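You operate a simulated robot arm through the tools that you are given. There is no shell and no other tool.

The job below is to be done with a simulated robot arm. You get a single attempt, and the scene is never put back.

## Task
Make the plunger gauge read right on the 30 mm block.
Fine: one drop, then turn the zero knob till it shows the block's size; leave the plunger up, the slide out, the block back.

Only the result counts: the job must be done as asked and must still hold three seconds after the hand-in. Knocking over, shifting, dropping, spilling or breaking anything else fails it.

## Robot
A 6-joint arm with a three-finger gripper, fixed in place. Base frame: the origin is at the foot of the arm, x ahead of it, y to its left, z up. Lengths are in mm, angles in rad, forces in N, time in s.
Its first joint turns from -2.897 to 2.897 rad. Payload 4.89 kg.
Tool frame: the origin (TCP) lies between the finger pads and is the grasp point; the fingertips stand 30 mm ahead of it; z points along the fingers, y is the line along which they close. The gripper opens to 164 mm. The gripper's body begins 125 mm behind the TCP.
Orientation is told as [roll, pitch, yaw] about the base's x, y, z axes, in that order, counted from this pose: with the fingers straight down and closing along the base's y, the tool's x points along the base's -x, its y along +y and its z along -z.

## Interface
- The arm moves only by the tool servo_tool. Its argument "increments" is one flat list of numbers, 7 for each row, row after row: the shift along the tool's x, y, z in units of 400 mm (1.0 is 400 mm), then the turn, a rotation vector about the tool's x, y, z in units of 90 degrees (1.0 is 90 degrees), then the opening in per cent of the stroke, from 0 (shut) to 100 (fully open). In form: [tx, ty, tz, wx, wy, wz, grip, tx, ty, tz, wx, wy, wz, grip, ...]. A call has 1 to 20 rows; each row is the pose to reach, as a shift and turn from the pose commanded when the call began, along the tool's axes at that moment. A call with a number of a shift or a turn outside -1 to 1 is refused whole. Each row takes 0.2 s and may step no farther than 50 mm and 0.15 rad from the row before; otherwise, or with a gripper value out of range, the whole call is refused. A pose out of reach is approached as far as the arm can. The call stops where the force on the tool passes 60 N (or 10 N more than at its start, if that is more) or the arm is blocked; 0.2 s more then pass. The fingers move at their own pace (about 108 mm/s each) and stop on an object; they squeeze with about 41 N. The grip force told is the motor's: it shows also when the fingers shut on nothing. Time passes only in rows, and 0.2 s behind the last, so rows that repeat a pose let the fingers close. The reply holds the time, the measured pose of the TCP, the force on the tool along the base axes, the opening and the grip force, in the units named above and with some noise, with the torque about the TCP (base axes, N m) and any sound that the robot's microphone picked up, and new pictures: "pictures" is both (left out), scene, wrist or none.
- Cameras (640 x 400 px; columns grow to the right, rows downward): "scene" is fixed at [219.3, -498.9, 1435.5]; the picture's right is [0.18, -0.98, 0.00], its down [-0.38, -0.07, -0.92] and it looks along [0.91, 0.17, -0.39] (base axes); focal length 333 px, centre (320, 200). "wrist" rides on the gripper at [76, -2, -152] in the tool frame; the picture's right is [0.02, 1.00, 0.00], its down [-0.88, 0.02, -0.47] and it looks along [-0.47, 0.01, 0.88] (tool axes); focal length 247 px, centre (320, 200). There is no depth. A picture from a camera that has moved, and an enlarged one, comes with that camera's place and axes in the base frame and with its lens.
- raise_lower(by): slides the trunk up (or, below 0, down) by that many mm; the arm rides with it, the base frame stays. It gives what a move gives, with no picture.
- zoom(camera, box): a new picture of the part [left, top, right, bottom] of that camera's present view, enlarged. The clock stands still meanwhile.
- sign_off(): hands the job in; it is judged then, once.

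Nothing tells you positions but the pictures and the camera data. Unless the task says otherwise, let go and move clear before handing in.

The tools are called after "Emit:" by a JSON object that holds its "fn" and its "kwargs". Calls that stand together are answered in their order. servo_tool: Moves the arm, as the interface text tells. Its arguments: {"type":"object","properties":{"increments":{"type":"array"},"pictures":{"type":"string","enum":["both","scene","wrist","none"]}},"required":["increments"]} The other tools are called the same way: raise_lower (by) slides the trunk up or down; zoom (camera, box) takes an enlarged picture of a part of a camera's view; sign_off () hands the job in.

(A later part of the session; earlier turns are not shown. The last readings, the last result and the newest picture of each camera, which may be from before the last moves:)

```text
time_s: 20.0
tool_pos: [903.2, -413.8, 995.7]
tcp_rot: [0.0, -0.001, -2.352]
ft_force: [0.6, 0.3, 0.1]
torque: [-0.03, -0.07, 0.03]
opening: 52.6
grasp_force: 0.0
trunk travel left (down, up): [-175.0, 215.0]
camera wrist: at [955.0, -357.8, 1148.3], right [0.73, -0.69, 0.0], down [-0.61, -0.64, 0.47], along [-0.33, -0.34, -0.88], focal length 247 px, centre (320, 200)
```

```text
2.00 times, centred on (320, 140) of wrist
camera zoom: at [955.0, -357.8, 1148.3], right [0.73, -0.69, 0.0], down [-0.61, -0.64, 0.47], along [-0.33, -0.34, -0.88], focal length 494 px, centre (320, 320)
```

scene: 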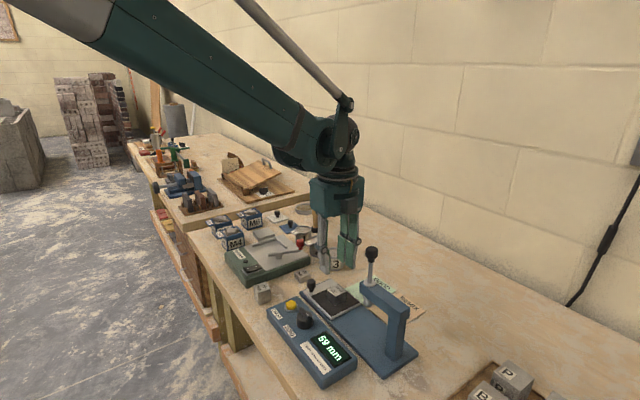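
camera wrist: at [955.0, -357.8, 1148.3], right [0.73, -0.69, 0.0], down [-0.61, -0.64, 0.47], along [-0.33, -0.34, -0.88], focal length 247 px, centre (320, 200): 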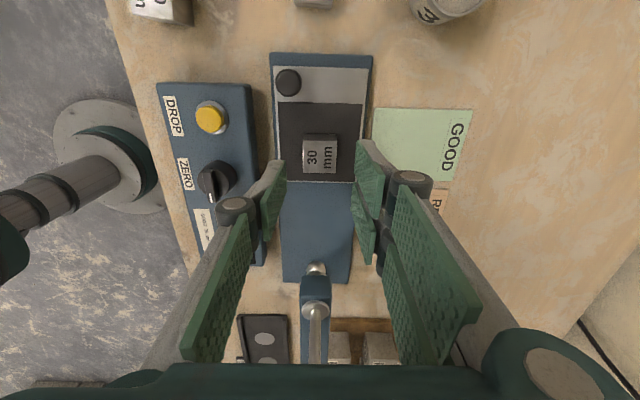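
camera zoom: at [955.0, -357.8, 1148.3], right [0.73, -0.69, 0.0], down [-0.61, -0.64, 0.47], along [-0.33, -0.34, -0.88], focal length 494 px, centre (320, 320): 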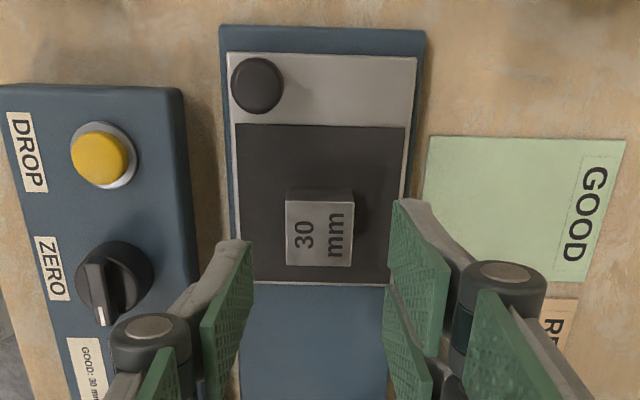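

The block sits upright near the mat centre. The slide knob's head is at about (925, -347), z≈878–900. I'll move above it and check alignment before gripping.

Emit:
{"fn": "servo_tool", "kwargs": {"increments": [0.054, -0.0254, 0, 0, 0, 0, 30, 0.1075, -0.0508, 0, 0, 0, 0, 30, 0.1613, -0.0763, 0.0, 0, 0, 0, 30, 0.1613, -0.0763, 0.06, 0, 0, 0, 30, 0.1613, -0.0763, 0.11, 0, 0, 0, 30, 0.1613, -0.0763, 0.11, 0, 0, 0, 30], "pictures": "both"}}

Emit:
{"fn": "zoom", "kwargs": {"camera": "scene", "box": [280, 240, 400, 330]}}

Emit:
{"fn": "zoom", "kwargs": {"camera": "wrist", "box": [160, 80, 480, 280]}}

```text
time_s: 21.4
tool_pos: [924.4, -347.7, 949.9]
tcp_rot: [0.001, -0.001, -2.352]
ft_force: [-0.3, 0.1, 0.2]
torque: [0.0, 0.0, 0.04]
opening: 49.0
grasp_force: 0.1
trunk travel left (down, up): [-175.0, 215.0]
camera wrist: at [977.0, -291.6, 1103.2], right [0.73, -0.69, 0.0], down [-0.61, -0.64, 0.47], along [-0.33, -0.34, -0.88], focal length 247 px, centre (320, 200)
```

scene: 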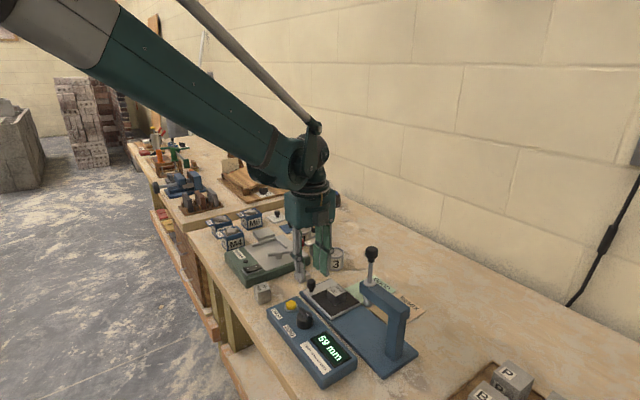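
wrist: 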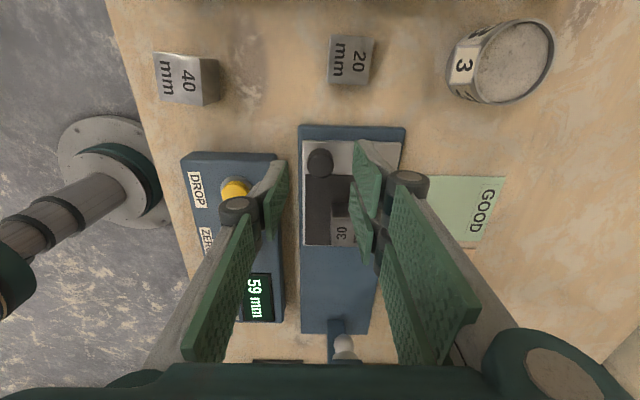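

```text
4.44 times, centred on (340, 285) of scene
camera zoom: at [219.3, -498.9, 1435.5], right [0.18, -0.98, 0.0], down [-0.38, -0.07, -0.92], along [0.91, 0.17, -0.39], focal length 1479 px, centre (231, -178)
```

zoom: 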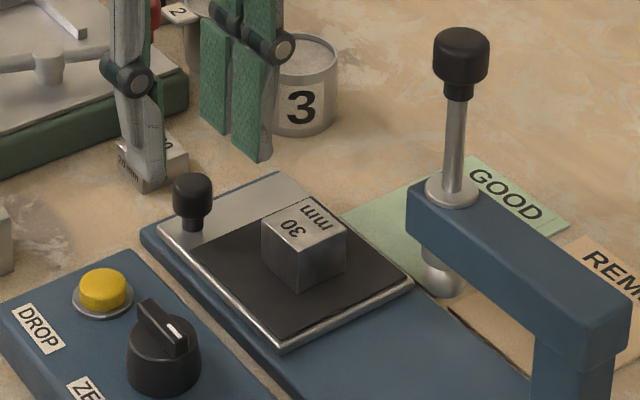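

```text
2.00 times, centred on (320, 180) of wrist
camera zoom: at [977.0, -291.6, 1103.2], right [0.73, -0.69, 0.0], down [-0.61, -0.64, 0.47], along [-0.33, -0.34, -0.88], focal length 494 px, centre (320, 240)
```

zoom: 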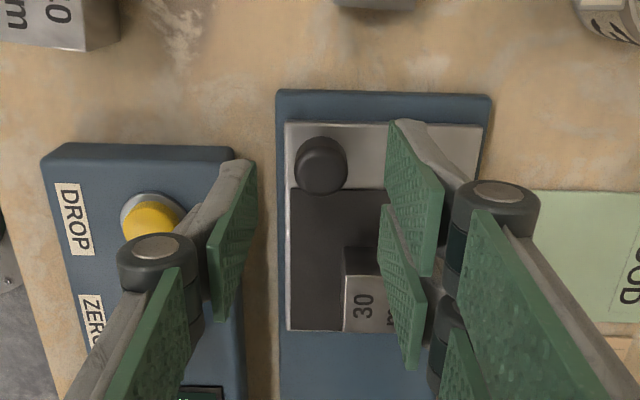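

The knob is laterally centred. I'll go down with a 3 mm trim, keeping the fingertips above the DROP box level, and close on the knob.

Emit:
{"fn": "servo_tool", "kwargs": {"increments": [0.0075, 0, 0.03, 0, 0, 0, 30, 0.0075, 0, 0.07, 0, 0, 0, 30, 0.0075, 0, 0.0985, 0, 0, 0, 30, 0.0075, 0, 0.0985, 0, 0, 0, 30], "pictures": "both"}}

Emit:
{"fn": "zoom", "kwargs": {"camera": "scene", "box": [260, 220, 380, 310]}}

Emit:
{"fn": "zoom", "kwargs": {"camera": "wrist", "box": [160, 80, 480, 280]}}

```text
time_s: 22.4
tool_pos: [928.7, -344.4, 908.7]
tcp_rot: [0.001, -0.001, -2.35]
ft_force: [0.1, 0.2, -0.6]
torque: [0.01, 0.02, 0.0]
opening: 49.2
grasp_force: 0.1
trunk travel left (down, up): [-175.0, 215.0]
camera wrist: at [980.0, -289.0, 1061.2], right [0.73, -0.69, 0.0], down [-0.61, -0.64, 0.47], along [-0.33, -0.34, -0.88], focal length 247 px, centre (320, 200)
```

scene: 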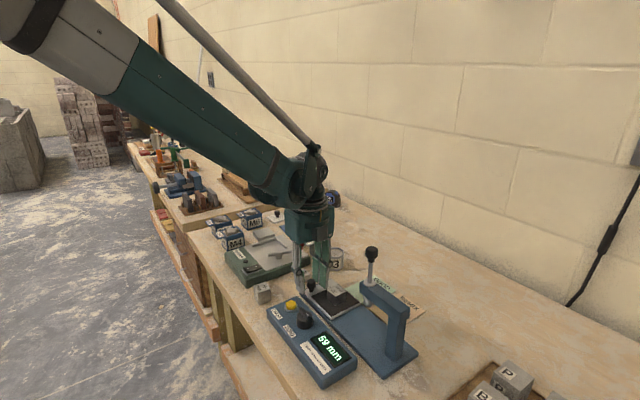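
wrist: 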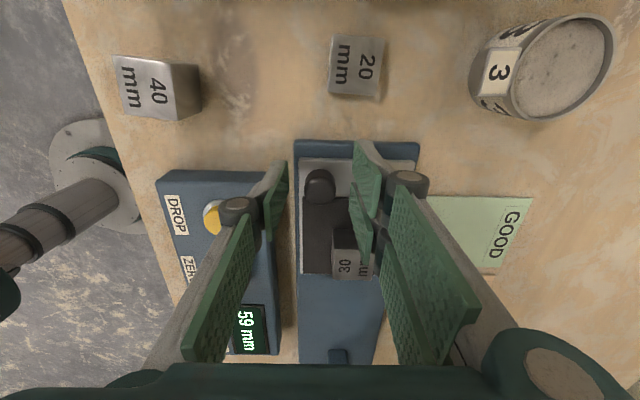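

```text
4.44 times, centred on (320, 265) of scene
camera zoom: at [219.3, -498.9, 1435.5], right [0.18, -0.98, 0.0], down [-0.38, -0.07, -0.92], along [0.91, 0.17, -0.39], focal length 1479 px, centre (320, -89)
```

zoom: 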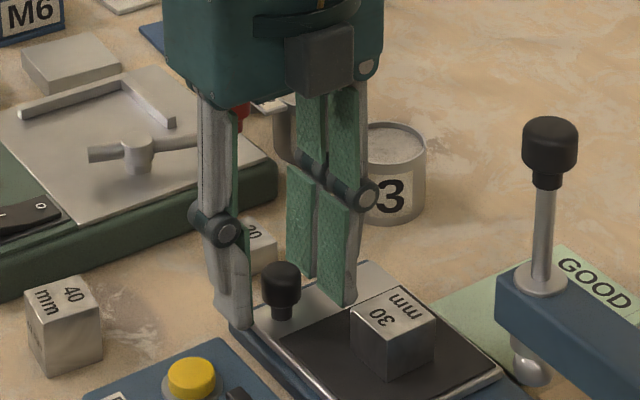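

```text
2.00 times, centred on (320, 180) of wrist
camera zoom: at [980.0, -289.0, 1061.2], right [0.73, -0.69, 0.0], down [-0.61, -0.64, 0.47], along [-0.33, -0.34, -0.88], focal length 494 px, centre (320, 240)
```

zoom: 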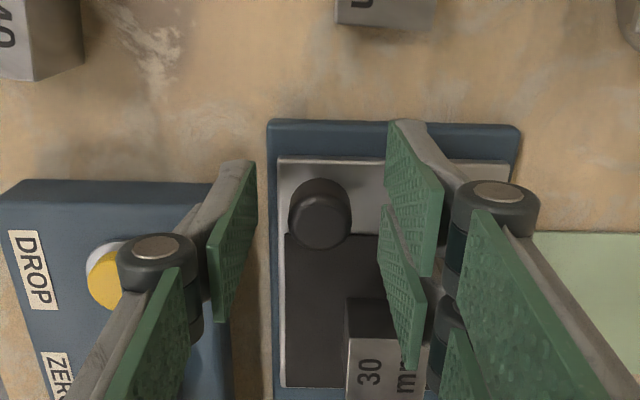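

The knob is centred between the fingers. A small trim back, then I close on it gently.

Emit:
{"fn": "servo_tool", "kwargs": {"increments": [-0.0085, 0, 0, 0, 0, 0, 30, -0.0085, 0, 0, 0, 0, 0, 20, -0.0085, 0, 0, 0, 0, 0, 12, -0.0085, 0, 0, 0, 0, 0, 5, -0.0085, 0, 0, 0, 0, 0, 0], "pictures": "both"}}

Emit:
{"fn": "zoom", "kwargs": {"camera": "wrist", "box": [160, 80, 480, 280]}}

```text
time_s: 23.6
tool_pos: [925.4, -346.9, 911.0]
tcp_rot: [0.001, 0.001, -2.35]
ft_force: [1.2, -0.7, -1.9]
torque: [-0.07, -0.03, -0.09]
opening: 22.4
grasp_force: 44.7
trunk travel left (down, up): [-175.0, 215.0]
camera wrist: at [977.0, -291.9, 1062.4], right [0.73, -0.69, 0.0], down [-0.61, -0.64, 0.47], along [-0.33, -0.34, -0.88], focal length 247 px, centre (320, 200)
```

scene: 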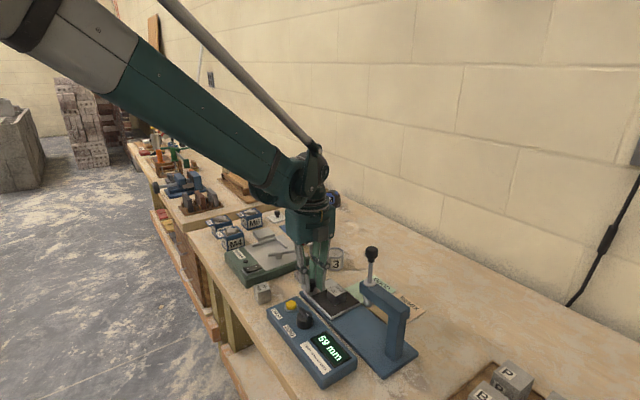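
wrist: 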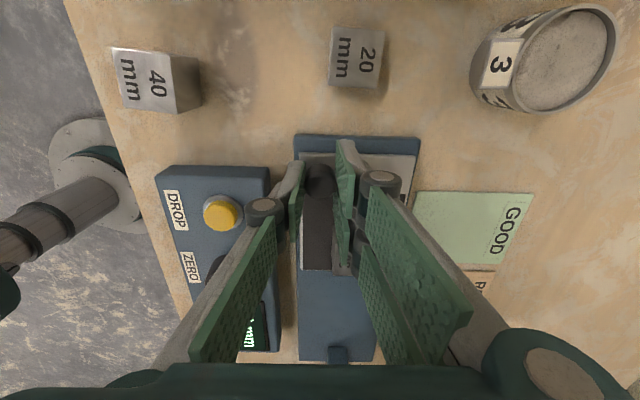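

```text
2.00 times, centred on (320, 180) of wrist
camera zoom: at [977.0, -291.9, 1062.4], right [0.73, -0.69, 0.0], down [-0.61, -0.64, 0.47], along [-0.33, -0.34, -0.88], focal length 494 px, centre (320, 240)
```

zoom: 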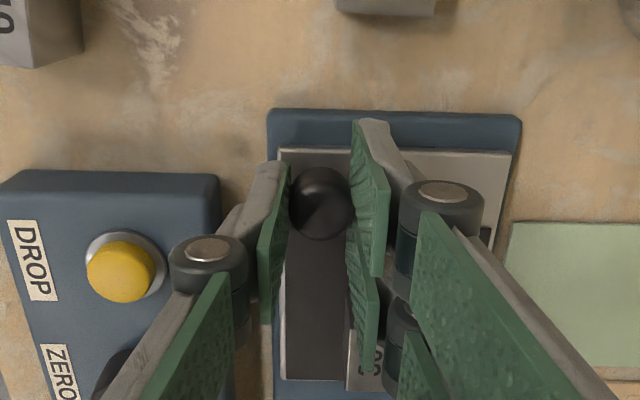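

The knob is gripped. I'll push the slide in along its axis, gently at first.

Emit:
{"fn": "servo_tool", "kwargs": {"increments": [-0.005, 0, 0, 0, 0, 0, 0, -0.015, 0, 0, 0, 0, 0, 0, -0.03, 0, 0, 0, 0, 0, 0, -0.05, 0, 0, 0, 0, 0, 0, -0.07, 0, 0, 0, 0, 0, 0, -0.085, 0, 0, 0, 0, 0, 0, -0.095, 0, 0, 0, 0, 0, 0, -0.1, 0, 0, 0, 0, 0, 0, -0.1, 0, 0, 0, 0, 0, 0], "pictures": "both"}}

Emit:
{"fn": "zoom", "kwargs": {"camera": "wrist", "box": [160, 80, 480, 280]}}

Emit:
{"fn": "zoom", "kwargs": {"camera": "scene", "box": [260, 230, 420, 350]}}

```text
time_s: 25.6
tool_pos: [896.5, -375.2, 909.5]
tcp_rot: [0.0, -0.001, -2.35]
ft_force: [-6.2, 5.5, -13.1]
torque: [0.19, 0.1, -0.06]
opening: 22.8
grasp_force: 45.0
trunk travel left (down, up): [-175.0, 215.0]
camera wrist: at [948.9, -320.2, 1062.4], right [0.73, -0.69, 0.0], down [-0.61, -0.64, 0.47], along [-0.33, -0.34, -0.88], focal length 247 px, centre (320, 200)
```

scene: 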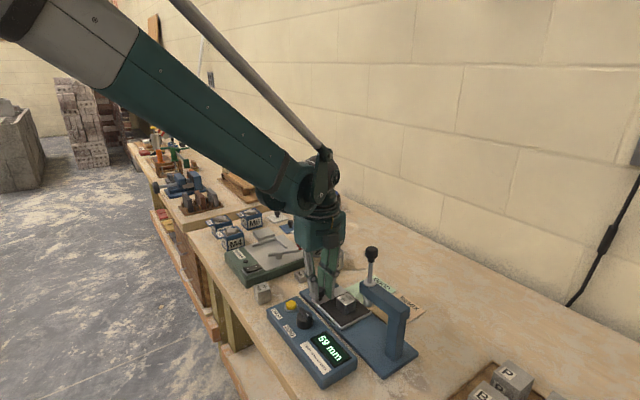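
wrist: 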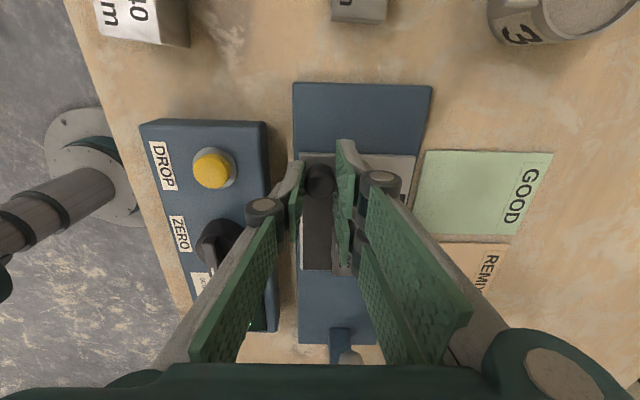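

```text
2.00 times, centred on (320, 180) of wrist
camera zoom: at [948.9, -320.2, 1062.4], right [0.73, -0.69, 0.0], down [-0.61, -0.64, 0.47], along [-0.33, -0.34, -0.88], focal length 494 px, centre (320, 240)
```

zoom: 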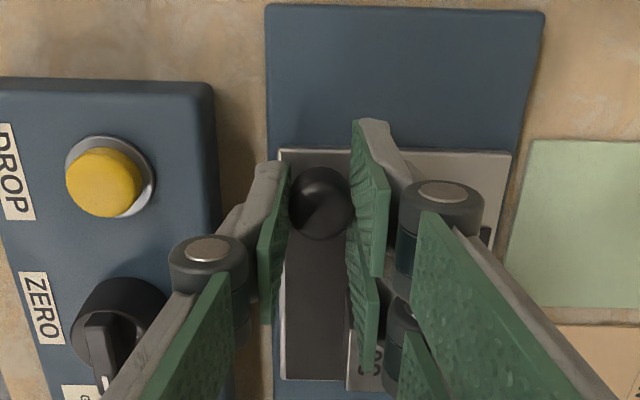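

```text
3.33 times, centred on (340, 290) of scene
camera zoom: at [219.3, -498.9, 1435.5], right [0.18, -0.98, 0.0], down [-0.38, -0.07, -0.92], along [0.91, 0.17, -0.39], focal length 1109 px, centre (253, -100)
```

zoom: 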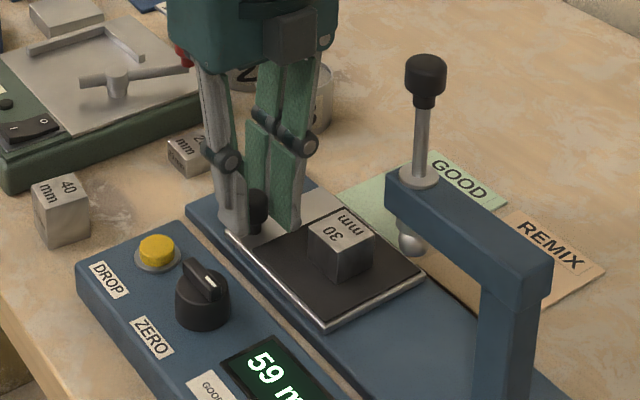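

The slide moves well with the block riding on it. I'll continue with a small lateral correction to ease the side force.

Emit:
{"fn": "servo_tool", "kwargs": {"increments": [-0.005, -0.001, 0.0005, 0, 0, 0, 0, -0.015, -0.001, 0.001, 0, 0, 0, 0, -0.035, -0.0015, 0.001, 0, 0, 0, 0, -0.06, -0.002, 0.001, 0, 0, 0, 0, -0.085, -0.0023, 0.001, 0, 0, 0, 0, -0.11, -0.0027, 0.001, 0, 0, 0, 0, -0.13, -0.003, 0.001, 0, 0, 0, 0, -0.145, -0.003, 0.001, 0, 0, 0, 0, -0.155, -0.003, 0.001, 0, 0, 0, 0, -0.16, -0.003, 0.001, 0, 0, 0, 0, -0.16, -0.003, 0.001, 0, 0, 0, 0], "pictures": "both"}}

Emit:
{"fn": "zoom", "kwargs": {"camera": "wrist", "box": [220, 120, 460, 270]}}

Emit:
{"fn": "zoom", "kwargs": {"camera": "scene", "box": [260, 230, 420, 350]}}

```text
time_s: 28.0
tool_pos: [849.7, -421.8, 910.9]
tcp_rot: [-0.001, -0.001, -2.351]
ft_force: [16.6, -17.8, 1.3]
torque: [-0.33, -0.59, -0.1]
opening: 22.7
grasp_force: 44.3
trunk travel left (down, up): [-175.0, 215.0]
camera wrist: at [902.9, -366.0, 1062.4], right [0.73, -0.69, 0.0], down [-0.61, -0.64, 0.47], along [-0.33, -0.34, -0.88], focal length 247 px, centre (320, 200)
```

scene: 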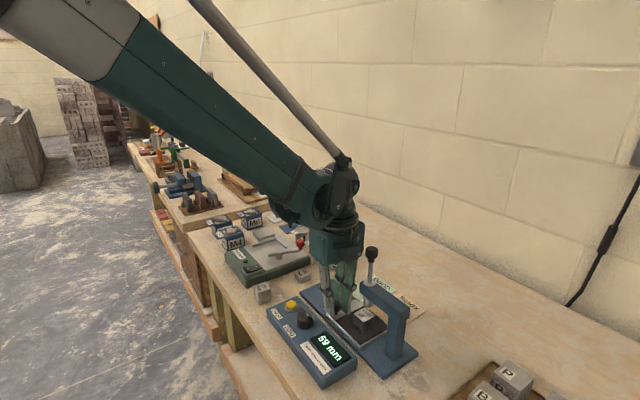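
wrist: 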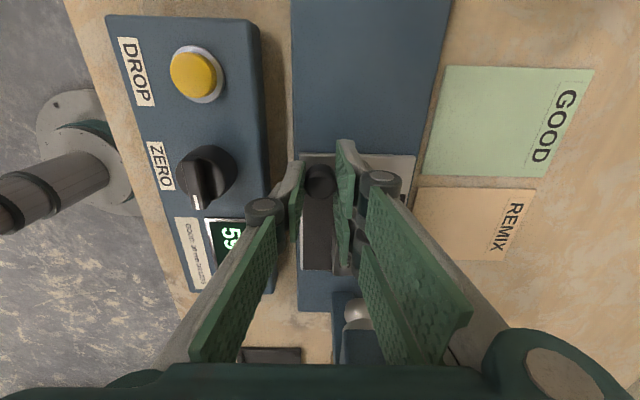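

```text
2.67 times, centred on (340, 195) of wrist
camera zoom: at [902.9, -366.0, 1062.4], right [0.73, -0.69, 0.0], down [-0.61, -0.64, 0.47], along [-0.33, -0.34, -0.88], focal length 659 px, centre (267, 213)
```

zoom: 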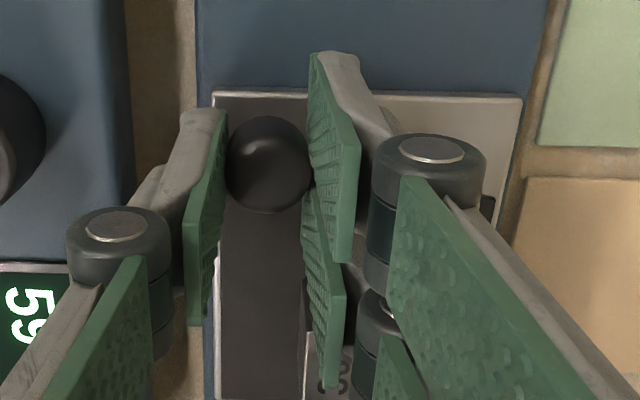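

```text
3.33 times, centred on (340, 290) of scene
camera zoom: at [219.3, -498.9, 1435.5], right [0.18, -0.98, 0.0], down [-0.38, -0.07, -0.92], along [0.91, 0.17, -0.39], focal length 1109 px, centre (253, -100)
```

zoom: 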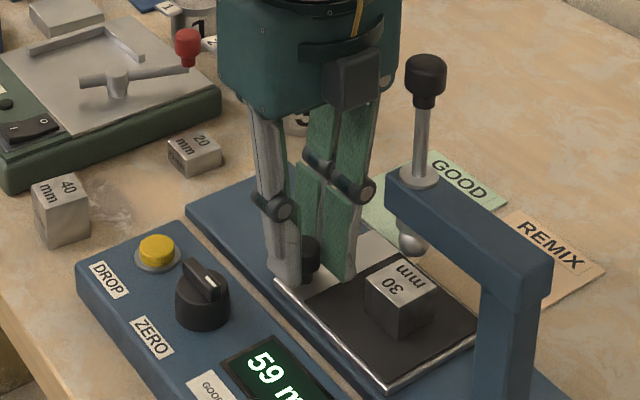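

There's some side force from my lateral correction. I'll undo most of it and continue the last bit slowly to the slide's stop.

Emit:
{"fn": "servo_tool", "kwargs": {"increments": [0, 0.0022, 0, 0, 0, 0, 0, -0.008, 0.0022, 0, 0, 0, 0, 0, -0.016, 0.0022, 0, 0, 0, 0, 0, -0.024, 0.0022, 0, 0, 0, 0, 0, -0.03, 0.0022, 0, 0, 0, 0, 0, -0.03, 0.0022, 0, 0, 0, 0, 0], "pictures": "scene"}}

Emit:
{"fn": "zoom", "kwargs": {"camera": "scene", "box": [300, 230, 420, 320]}}

```text
time_s: 29.4
tool_pos: [842.5, -429.1, 911.3]
tcp_rot: [-0.003, -0.001, -2.351]
ft_force: [9.0, -9.9, 0.7]
torque: [-0.22, -0.33, -0.15]
opening: 22.4
grasp_force: 45.2
trunk travel left (down, up): [-175.0, 215.0]
```

scene: 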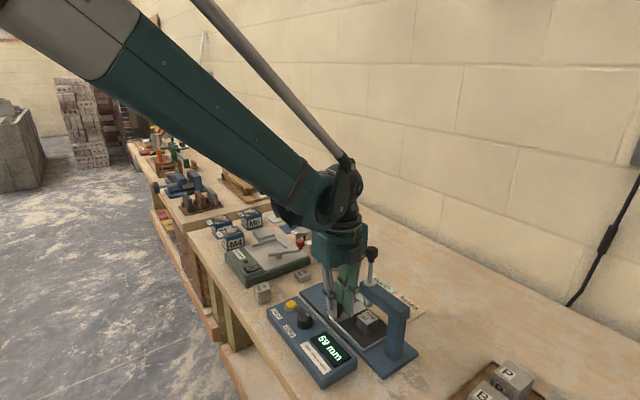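

```text
4.44 times, centred on (360, 275) of scene
camera zoom: at [219.3, -498.9, 1435.5], right [0.18, -0.98, 0.0], down [-0.38, -0.07, -0.92], along [0.91, 0.17, -0.39], focal length 1479 px, centre (142, -133)
```

zoom: 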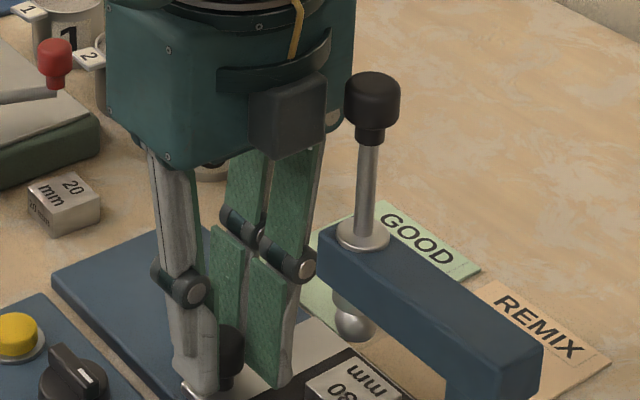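

Emit:
{"fn": "servo_tool", "kwargs": {"increments": [-0.004, 0.0012, 0, 0, 0, 0, 0, -0.008, 0.0012, 0, 0, 0, 0, 0, -0.012, 0.0012, 0, 0, 0, 0, 0, -0.012, 0.0012, 0, 0, 0, 0, 0], "pictures": "none"}}

```text
time_s: 30.4
tool_pos: [840.1, -431.4, 910.5]
tcp_rot: [-0.002, 0.0, -2.35]
ft_force: [-6.6, 8.9, -17.4]
torque: [0.24, 0.14, -0.07]
opening: 22.4
grasp_force: 45.2
trunk travel left (down, up): [-175.0, 215.0]
```

Emit:
{"fn": "servo_tool", "kwargs": {"increments": [-0.003, -0.0004, 0.0005, 0, 0, 0, 0, -0.006, -0.0004, 0.0005, 0, 0, 0, 0, -0.01, -0.0004, 0.0005, 0, 0, 0, 0, -0.01, -0.0004, 0.0005, 0, 0, 0, 0], "pictures": "both"}}

Emit:
{"fn": "zoom", "kwargs": {"camera": "scene", "box": [300, 250, 420, 340]}}

Emit:
{"fn": "zoom", "kwargs": {"camera": "wrist", "box": [220, 120, 460, 360]}}

```text
time_s: 31.4
tool_pos: [838.7, -432.7, 911.4]
tcp_rot: [0.001, -0.001, -2.35]
ft_force: [20.6, 44.2, -4.7]
torque: [1.09, -0.61, -0.06]
opening: 23.3
grasp_force: 44.6
trunk travel left (down, up): [-175.0, 215.0]
camera wrist: at [891.1, -377.9, 1062.7], right [0.73, -0.69, 0.0], down [-0.6, -0.64, 0.47], along [-0.32, -0.34, -0.88], focal length 247 px, centre (320, 200)
```

scene: 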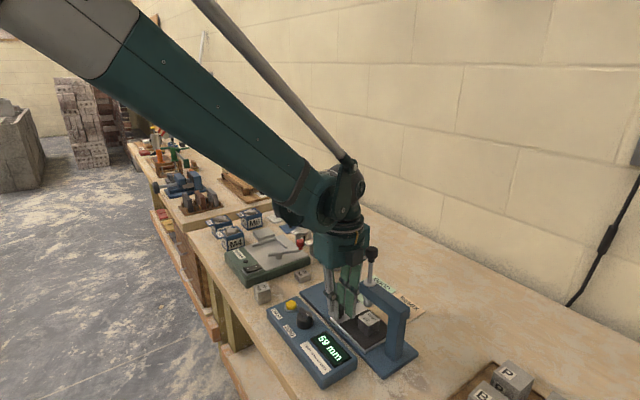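
wrist: 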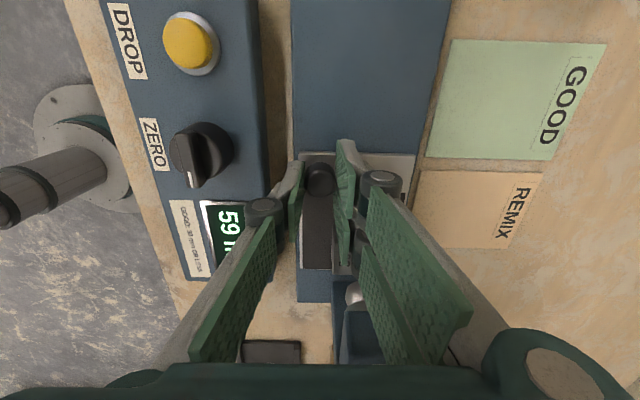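

```text
4.44 times, centred on (360, 295) of scene
camera zoom: at [219.3, -498.9, 1435.5], right [0.18, -0.98, 0.0], down [-0.38, -0.07, -0.92], along [0.91, 0.17, -0.39], focal length 1479 px, centre (142, -222)
```

zoom: 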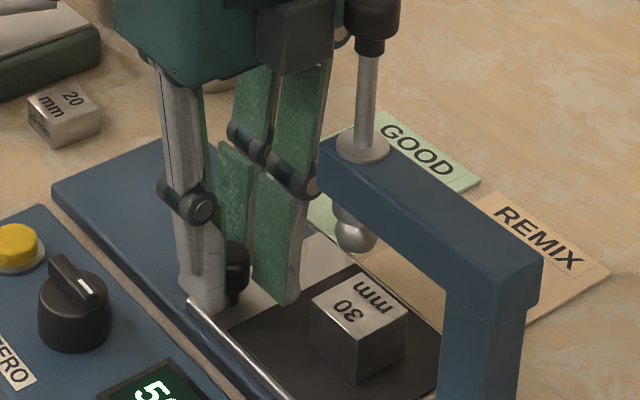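

```text
1.67 times, centred on (340, 240) of wrist
camera zoom: at [891.1, -377.9, 1062.7], right [0.73, -0.69, 0.0], down [-0.6, -0.64, 0.47], along [-0.32, -0.34, -0.88], focal length 412 px, centre (287, 133)
```

zoom: 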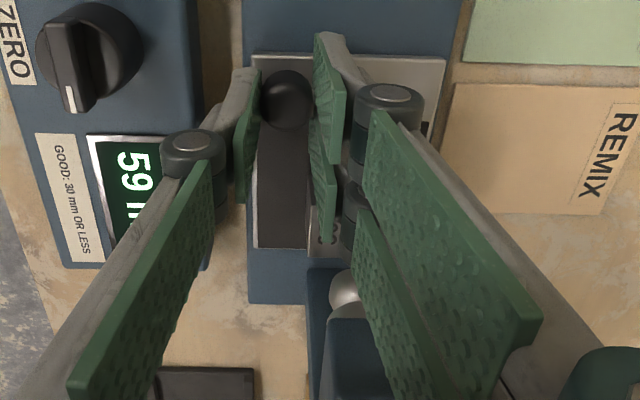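

The slide has reached its stop (about 46 N along the axis), and the block is under the plunger. I'll open just a little, lift away from the knob, and check.

Emit:
{"fn": "servo_tool", "kwargs": {"increments": [0, 0, 0, 0, 0, 0, 17, 0, 0, 0, 0, 0, 0, 20, 0, 0, 0, 0, 0, 0, 20, 0, 0, -0.03, 0, 0, 0, 20, 0, 0, -0.1, 0, 0, 0, 20, 0, 0, -0.2, 0, 0, 0, 20, 0, 0, -0.3, 0, 0, 0, 20, 0, 0, -0.3, 0, 0, 0, 20], "pictures": "both"}}

Emit:
{"fn": "zoom", "kwargs": {"camera": "scene", "box": [260, 250, 420, 370]}}

Emit:
{"fn": "zoom", "kwargs": {"camera": "wrist", "box": [160, 60, 480, 320]}}

```text
time_s: 33.2
tool_pos: [835.7, -436.7, 1026.5]
tcp_rot: [0.001, 0.0, -2.35]
ft_force: [-1.2, 0.2, -0.4]
torque: [-0.04, -0.07, 0.01]
opening: 32.8
grasp_force: 0.1
trunk travel left (down, up): [-175.0, 215.0]
camera wrist: at [888.2, -381.0, 1178.5], right [0.73, -0.69, 0.0], down [-0.61, -0.64, 0.47], along [-0.33, -0.34, -0.88], focal length 247 px, centre (320, 200)
```

scene: 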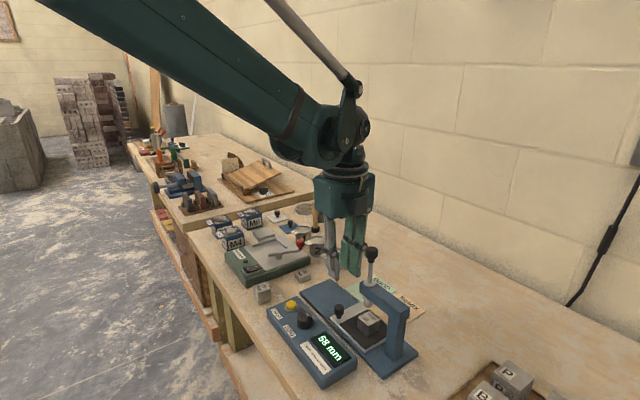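
wrist: 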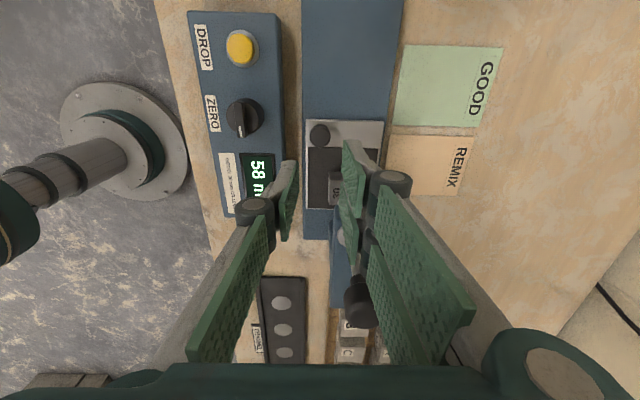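

```text
3.33 times, centred on (340, 310) of scene
camera zoom: at [219.3, -498.9, 1435.5], right [0.18, -0.98, 0.0], down [-0.38, -0.07, -0.92], along [0.91, 0.17, -0.39], focal length 1109 px, centre (253, -167)
```

zoom: 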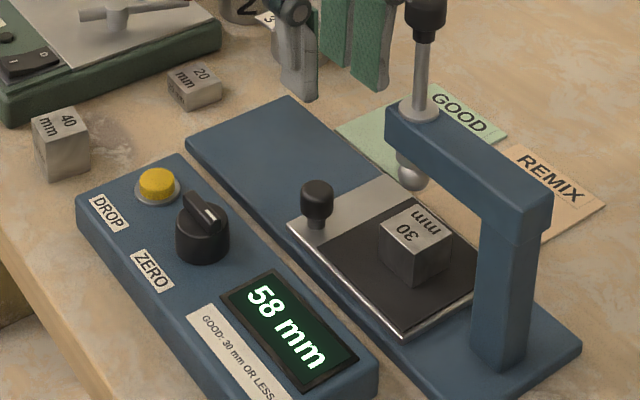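

```text
1.54 times, centred on (320, 190) of wrist
camera zoom: at [888.2, -381.0, 1178.5], right [0.73, -0.69, 0.0], down [-0.61, -0.64, 0.47], along [-0.33, -0.34, -0.88], focal length 380 px, centre (320, 215)
```

zoom: 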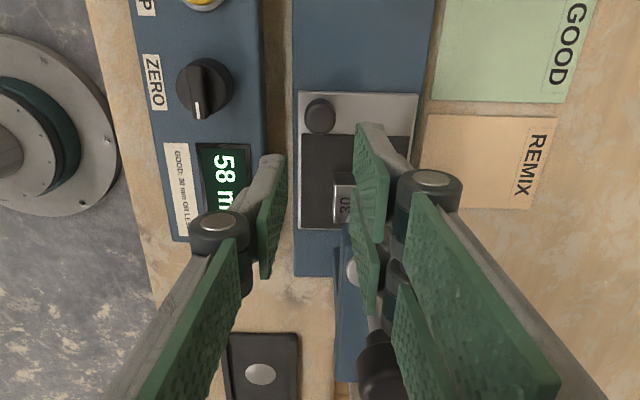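

The slide is in, the block is centred beneath the plunger, and the display reads 58 mm. Next I'll close the fingers and go above the DROP button to check alignment.

Emit:
{"fn": "servo_tool", "kwargs": {"increments": [0.0558, -0.0519, 0, 0, 0, 0, 10, 0.1116, -0.1038, 0, 0, 0, 0, 0, 0.1674, -0.1556, 0, 0, 0, 0, 0, 0.2233, -0.2075, 0, 0, 0, 0, 0, 0.2233, -0.2075, 0.09, 0, 0, 0, 0, 0.2233, -0.2075, 0.17, 0, 0, 0, 0, 0.2233, -0.2075, 0.17, 0, 0, 0, 0], "pictures": "both"}}

Emit:
{"fn": "zoom", "kwargs": {"camera": "wrist", "box": [200, 80, 440, 280]}}

Emit:
{"fn": "zoom", "kwargs": {"camera": "scene", "box": [240, 220, 400, 340]}}

```text
time_s: 34.8
tool_pos: [842.0, -316.1, 962.6]
tcp_rot: [0.001, 0.001, -2.352]
ft_force: [0.3, -0.2, -0.3]
torque: [0.0, 0.06, 0.01]
opening: 0.0
grasp_force: 41.3
trunk travel left (down, up): [-175.0, 215.0]
camera wrist: at [893.1, -260.5, 1114.8], right [0.73, -0.69, 0.0], down [-0.61, -0.64, 0.47], along [-0.33, -0.34, -0.88], focal length 247 px, centre (320, 200)
```

scene: 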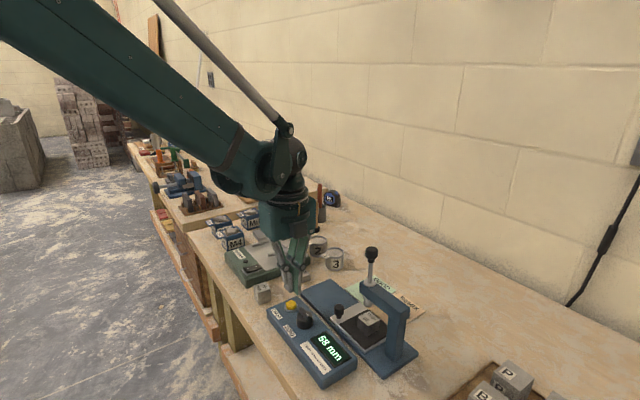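
wrist: 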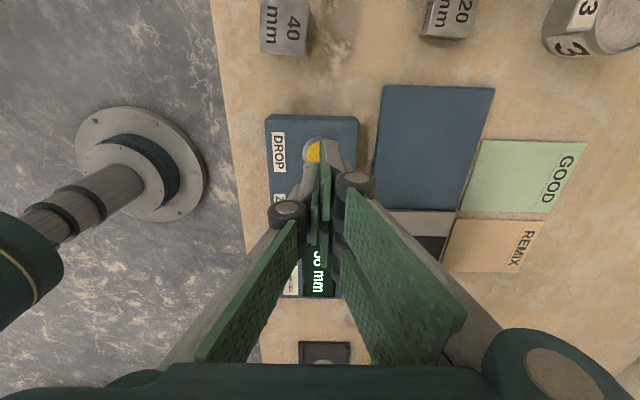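

```text
2.00 times, centred on (320, 180) of wrist
camera zoom: at [893.1, -260.5, 1114.8], right [0.73, -0.69, 0.0], down [-0.61, -0.64, 0.47], along [-0.33, -0.34, -0.88], focal length 494 px, centre (320, 240)
```

zoom: 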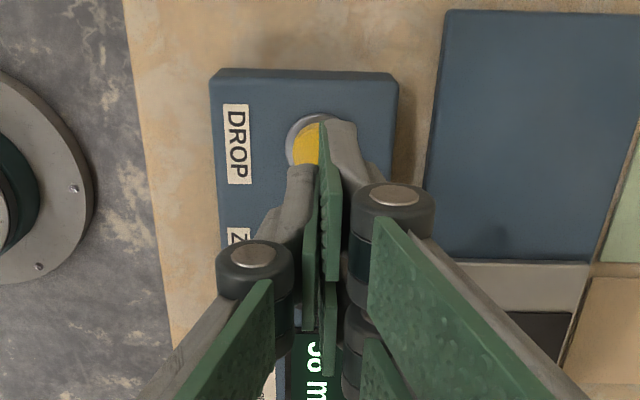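

```text
3.33 times, centred on (320, 280) of scene
camera zoom: at [219.3, -498.9, 1435.5], right [0.18, -0.98, 0.0], down [-0.38, -0.07, -0.92], along [0.91, 0.17, -0.39], focal length 1109 px, centre (320, -67)
```

zoom: 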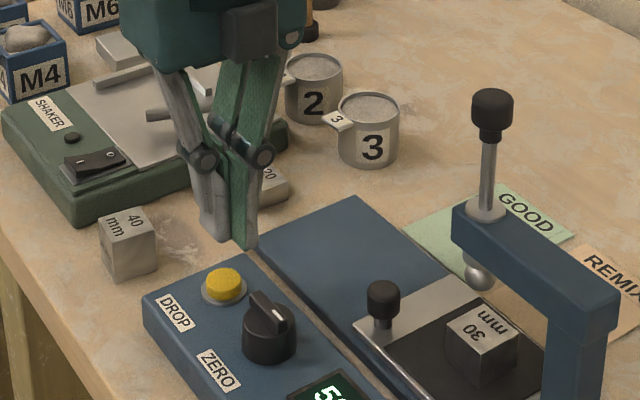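

The fingertips are over the DROP button. I'll come down to just above it.

Emit:
{"fn": "servo_tool", "kwargs": {"increments": [0.01, 0, 0.03, 0, 0, 0, 0, 0.01, 0, 0.06, 0, 0, 0, 0, 0.01, 0, 0.085, 0, 0, 0, 0, 0.01, 0, 0.085, 0, 0, 0, 0], "pictures": "both"}}

Emit:
{"fn": "zoom", "kwargs": {"camera": "scene", "box": [250, 260, 350, 335]}}

Emit:
{"fn": "zoom", "kwargs": {"camera": "wrist", "box": [240, 100, 400, 220]}}

```text
time_s: 35.8
tool_pos: [844.1, -311.8, 927.8]
tcp_rot: [0.0, -0.001, -2.351]
ft_force: [0.5, -0.2, -0.9]
torque: [0.0, 0.05, -0.02]
opening: 0.0
grasp_force: 41.4
trunk travel left (down, up): [-175.0, 215.0]
camera wrist: at [896.5, -256.1, 1080.5], right [0.73, -0.69, 0.0], down [-0.61, -0.64, 0.47], along [-0.33, -0.34, -0.88], focal length 247 px, centre (320, 200)
```

scene: 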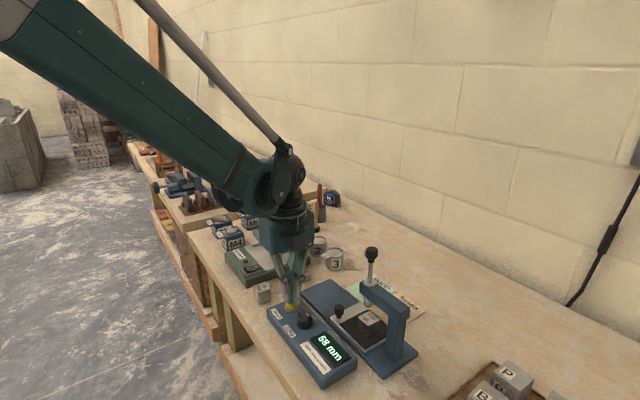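
wrist: 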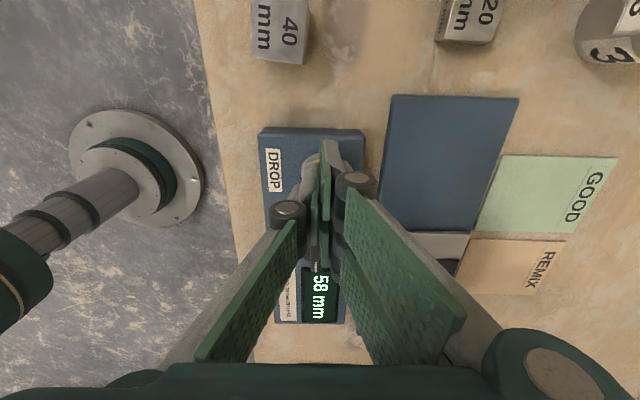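

```text
5.33 times, centred on (300, 298) of scene
camera zoom: at [219.3, -498.9, 1435.5], right [0.18, -0.98, 0.0], down [-0.38, -0.07, -0.92], along [0.91, 0.17, -0.39], focal length 1775 px, centre (427, -320)
```

zoom: 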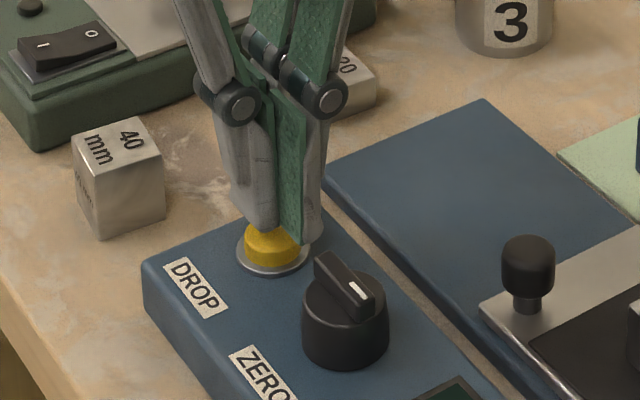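

```text
3.33 times, centred on (320, 160) of wrist
camera zoom: at [896.5, -256.1, 1080.5], right [0.73, -0.69, 0.0], down [-0.61, -0.64, 0.47], along [-0.33, -0.34, -0.88], focal length 823 px, centre (320, 333)
```

zoom: 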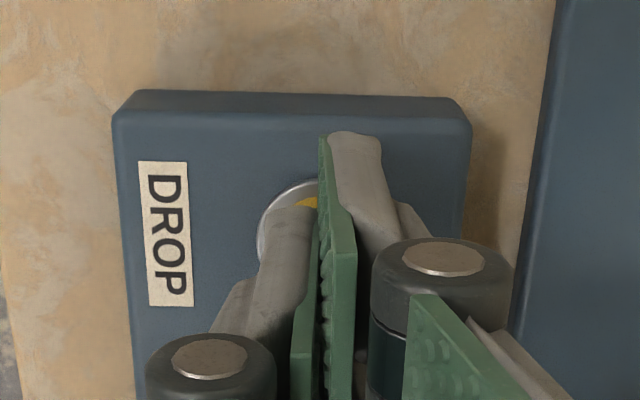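

The fingertip is right above the button. I'll press slowly, checking the force.

Emit:
{"fn": "servo_tool", "kwargs": {"increments": [0, 0, 0.0075, 0, 0, 0, 0, 0, 0, 0.015, 0, 0, 0, 0, 0, 0, 0.0175, 0, 0, 0, 0], "pictures": "scene"}}

Emit:
{"fn": "zoom", "kwargs": {"camera": "scene", "box": [250, 240, 430, 375]}}

```text
time_s: 36.6
tool_pos: [844.1, -311.2, 920.6]
tcp_rot: [0.0, 0.0, -2.352]
ft_force: [-0.3, -0.4, -0.4]
torque: [-0.01, 0.0, 0.02]
opening: 0.2
grasp_force: 41.1
trunk travel left (down, up): [-175.0, 215.0]
```

scene: 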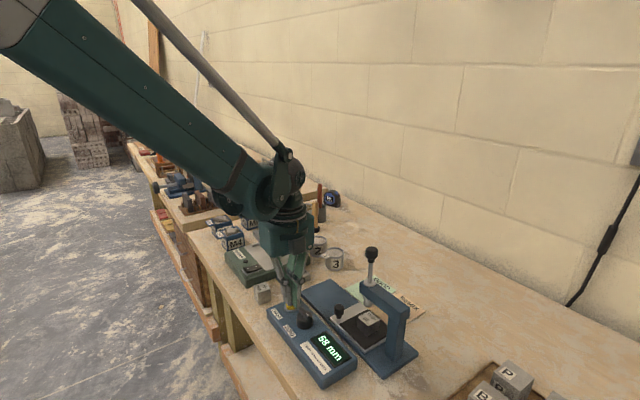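

```text
2.96 times, centred on (340, 308) of scene
camera zoom: at [219.3, -498.9, 1435.5], right [0.18, -0.98, 0.0], down [-0.38, -0.07, -0.92], along [0.91, 0.17, -0.39], focal length 986 px, centre (261, -118)
```

zoom: 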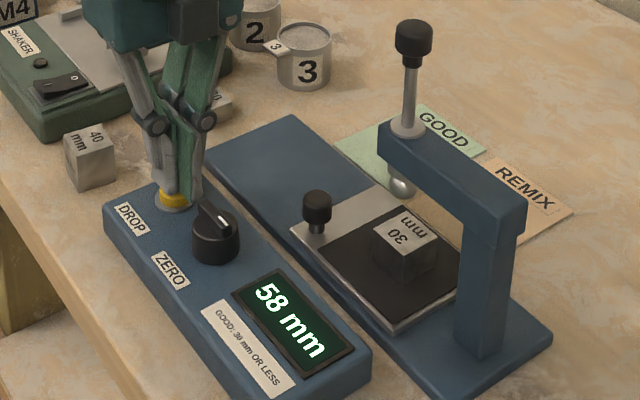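

Emit:
{"fn": "servo_tool", "kwargs": {"increments": [0, 0, 0.0025, 0, 0, 0, 0, 0, 0, 0.005, 0, 0, 0, 0, 0, 0, 0.0075, 0, 0, 0, 0], "pictures": "none"}}

```text
time_s: 37.4
tool_pos: [843.1, -311.1, 916.7]
tcp_rot: [0.0, 0.0, -2.35]
ft_force: [-0.4, -1.3, 1.2]
torque: [-0.05, 0.02, 0.02]
opening: 0.0
grasp_force: 45.5
trunk travel left (down, up): [-175.0, 215.0]
```

Emit:
{"fn": "servo_tool", "kwargs": {"increments": [0, 0, 0.0025, 0, 0, 0, 0, 0, 0, 0.005, 0, 0, 0, 0], "pictures": "scene"}}

Emit:
{"fn": "zoom", "kwargs": {"camera": "scene", "box": [250, 240, 430, 375]}}

```text
time_s: 38.0
tool_pos: [844.8, -312.1, 914.7]
tcp_rot: [-0.001, 0.0, -2.35]
ft_force: [-0.1, 0.0, 2.4]
torque: [-0.02, 0.03, -0.01]
opening: 6.0
grasp_force: 44.8
trunk travel left (down, up): [-175.0, 215.0]
heard: click
```

scene: 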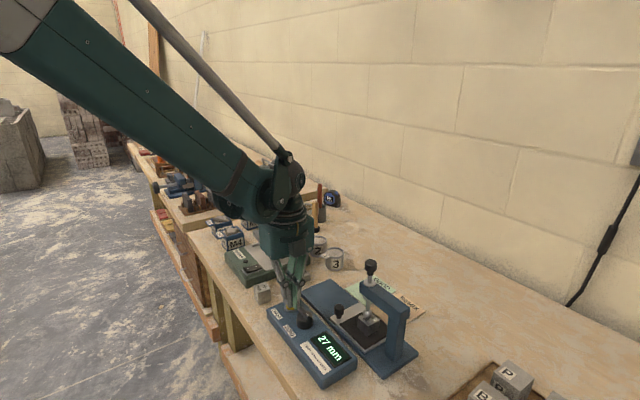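

```text
2.96 times, centred on (340, 308) of scene
camera zoom: at [219.3, -498.9, 1435.5], right [0.18, -0.98, 0.0], down [-0.38, -0.07, -0.92], along [0.91, 0.17, -0.39], focal length 986 px, centre (261, -118)
```

zoom: 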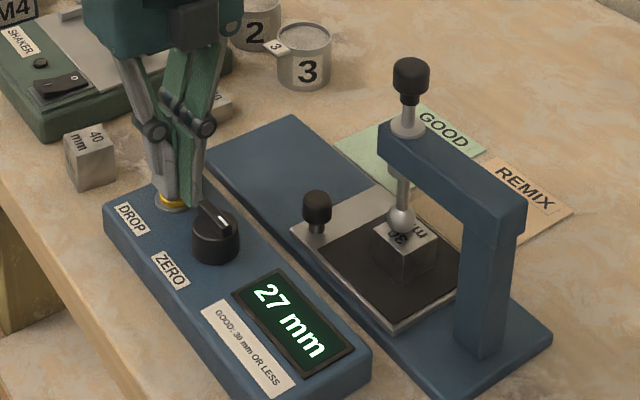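

The plunger dropped onto the block with a click, and the gauge reads 27 mm. I'll lift off the button straight up without touching it again.

Emit:
{"fn": "servo_tool", "kwargs": {"increments": [0, 0, -0.01, 0, 0, 0, 4, 0, 0, -0.03, 0, 0, 0, 4, 0, 0, -0.08, 0, 0, 0, 4, 0, 0, -0.16, 0, 0, 0, 4, 0, 0, -0.16, 0, 0, 0, 4], "pictures": "both"}}

Emit:
{"fn": "zoom", "kwargs": {"camera": "scene", "box": [250, 240, 430, 375]}}

Emit:
{"fn": "zoom", "kwargs": {"camera": "wrist", "box": [200, 80, 440, 280]}}

```text
time_s: 39.2
tool_pos: [843.1, -312.1, 978.2]
tcp_rot: [0.0, -0.001, -2.35]
ft_force: [-0.2, -0.5, 0.4]
torque: [0.01, -0.04, -0.02]
opening: 6.8
grasp_force: 0.0
trunk travel left (down, up): [-175.0, 215.0]
camera wrist: at [894.7, -256.9, 1131.2], right [0.73, -0.69, 0.0], down [-0.61, -0.64, 0.47], along [-0.33, -0.34, -0.88], focal length 247 px, centre (320, 200)
```

scene: 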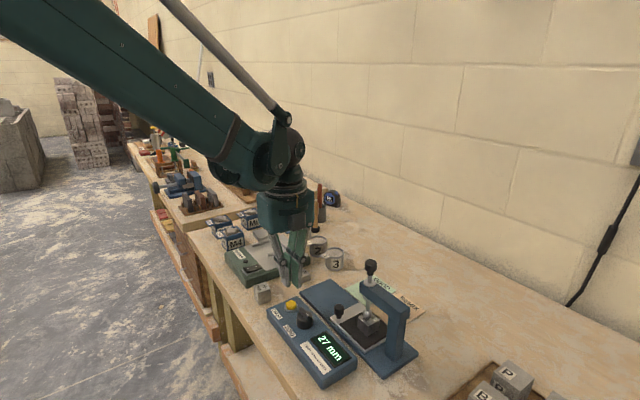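
wrist: 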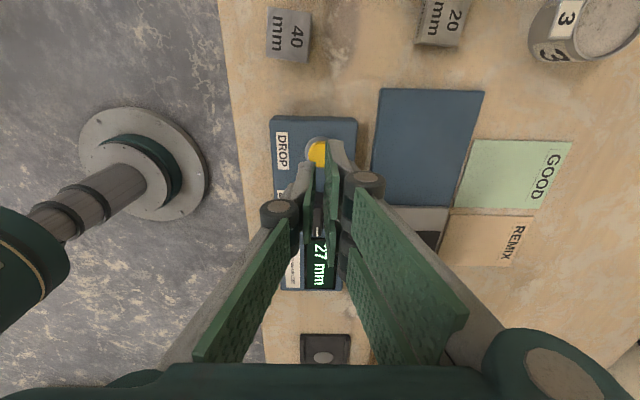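

```text
2.96 times, centred on (340, 308) of scene
camera zoom: at [219.3, -498.9, 1435.5], right [0.18, -0.98, 0.0], down [-0.38, -0.07, -0.92], along [0.91, 0.17, -0.39], focal length 986 px, centre (261, -118)
```

zoom: 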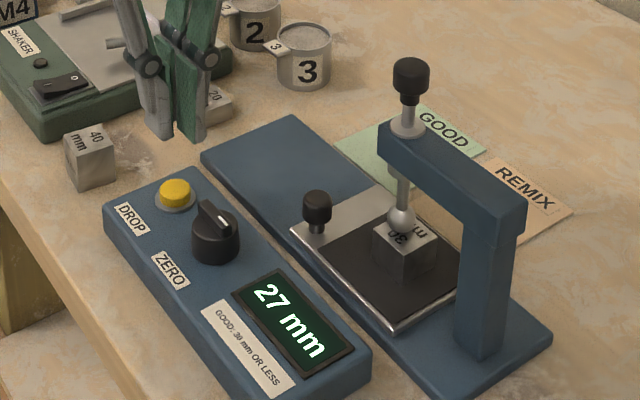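

```text
2.00 times, centred on (320, 180) of wrist
camera zoom: at [894.7, -256.9, 1131.2], right [0.73, -0.69, 0.0], down [-0.61, -0.64, 0.47], along [-0.33, -0.34, -0.88], focal length 494 px, centre (320, 240)
```

zoom: 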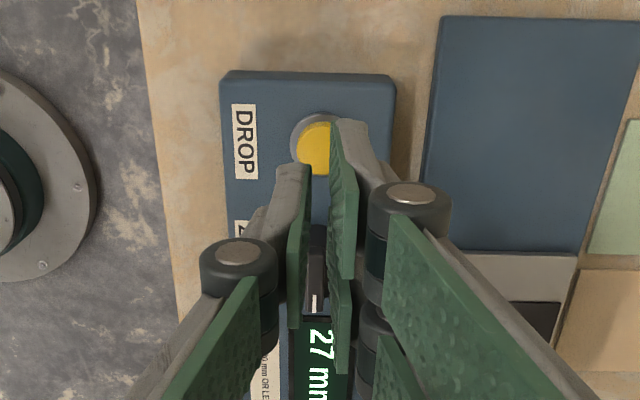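

The gauge reads 27, so the knob must raise it by 3. I'll reposition so the wrist camera sees the ZERO knob unobstructed.

Emit:
{"fn": "servo_tool", "kwargs": {"increments": [-0.1, -0.0045, -0.05, 0, 0, 0, 15, -0.2, -0.009, -0.05, 0, 0, 0, 25, -0.3, -0.0135, -0.05, 0, 0, 0, 25, -0.3, -0.0135, -0.05, 0, 0, 0, 25], "pictures": "both"}}

Emit:
{"fn": "zoom", "kwargs": {"camera": "wrist", "box": [260, 40, 400, 160]}}

Emit:
{"fn": "zoom", "kwargs": {"camera": "scene", "box": [270, 290, 370, 365]}}

```text
time_s: 40.2
tool_pos: [753.0, -392.7, 999.6]
tcp_rot: [-0.001, -0.001, -2.351]
ft_force: [-0.5, 0.6, 0.4]
torque: [-0.02, -0.04, 0.05]
opening: 41.0
grasp_force: 0.0
trunk travel left (down, up): [-175.0, 215.0]
camera wrist: at [803.8, -338.1, 1151.6], right [0.73, -0.69, 0.0], down [-0.61, -0.64, 0.47], along [-0.33, -0.34, -0.88], focal length 247 px, centre (320, 200)
```

scene: 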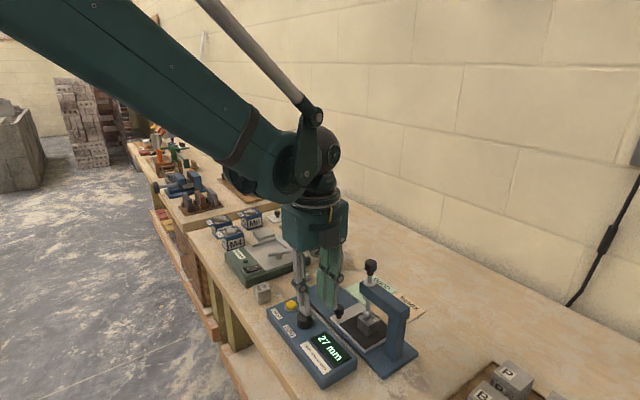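
wrist: 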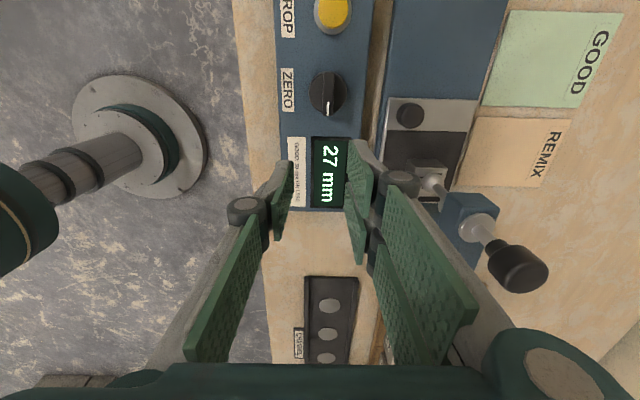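

```text
3.33 times, centred on (330, 100) of wrist
camera zoom: at [803.8, -338.1, 1151.6], right [0.73, -0.69, 0.0], down [-0.61, -0.64, 0.47], along [-0.33, -0.34, -0.88], focal length 823 px, centre (287, 533)
```

zoom: 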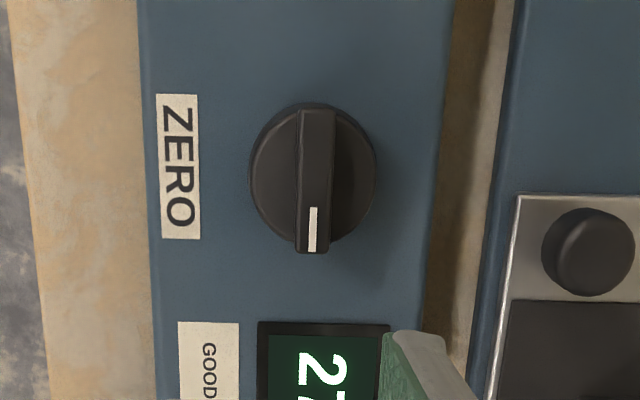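

```text
5.33 times, centred on (320, 328) of scene
camera zoom: at [219.3, -498.9, 1435.5], right [0.18, -0.98, 0.0], down [-0.38, -0.07, -0.92], along [0.91, 0.17, -0.39], focal length 1775 px, centre (320, -480)
```

zoom: 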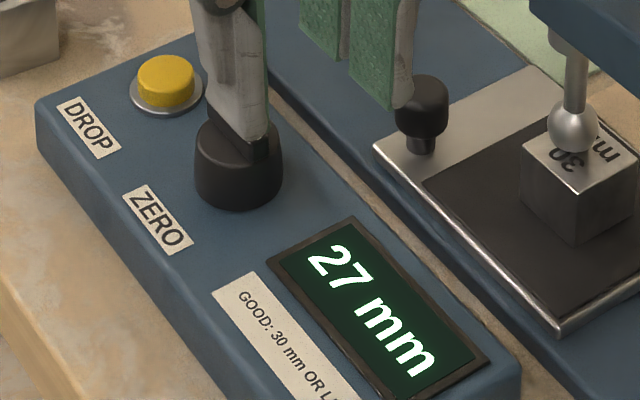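

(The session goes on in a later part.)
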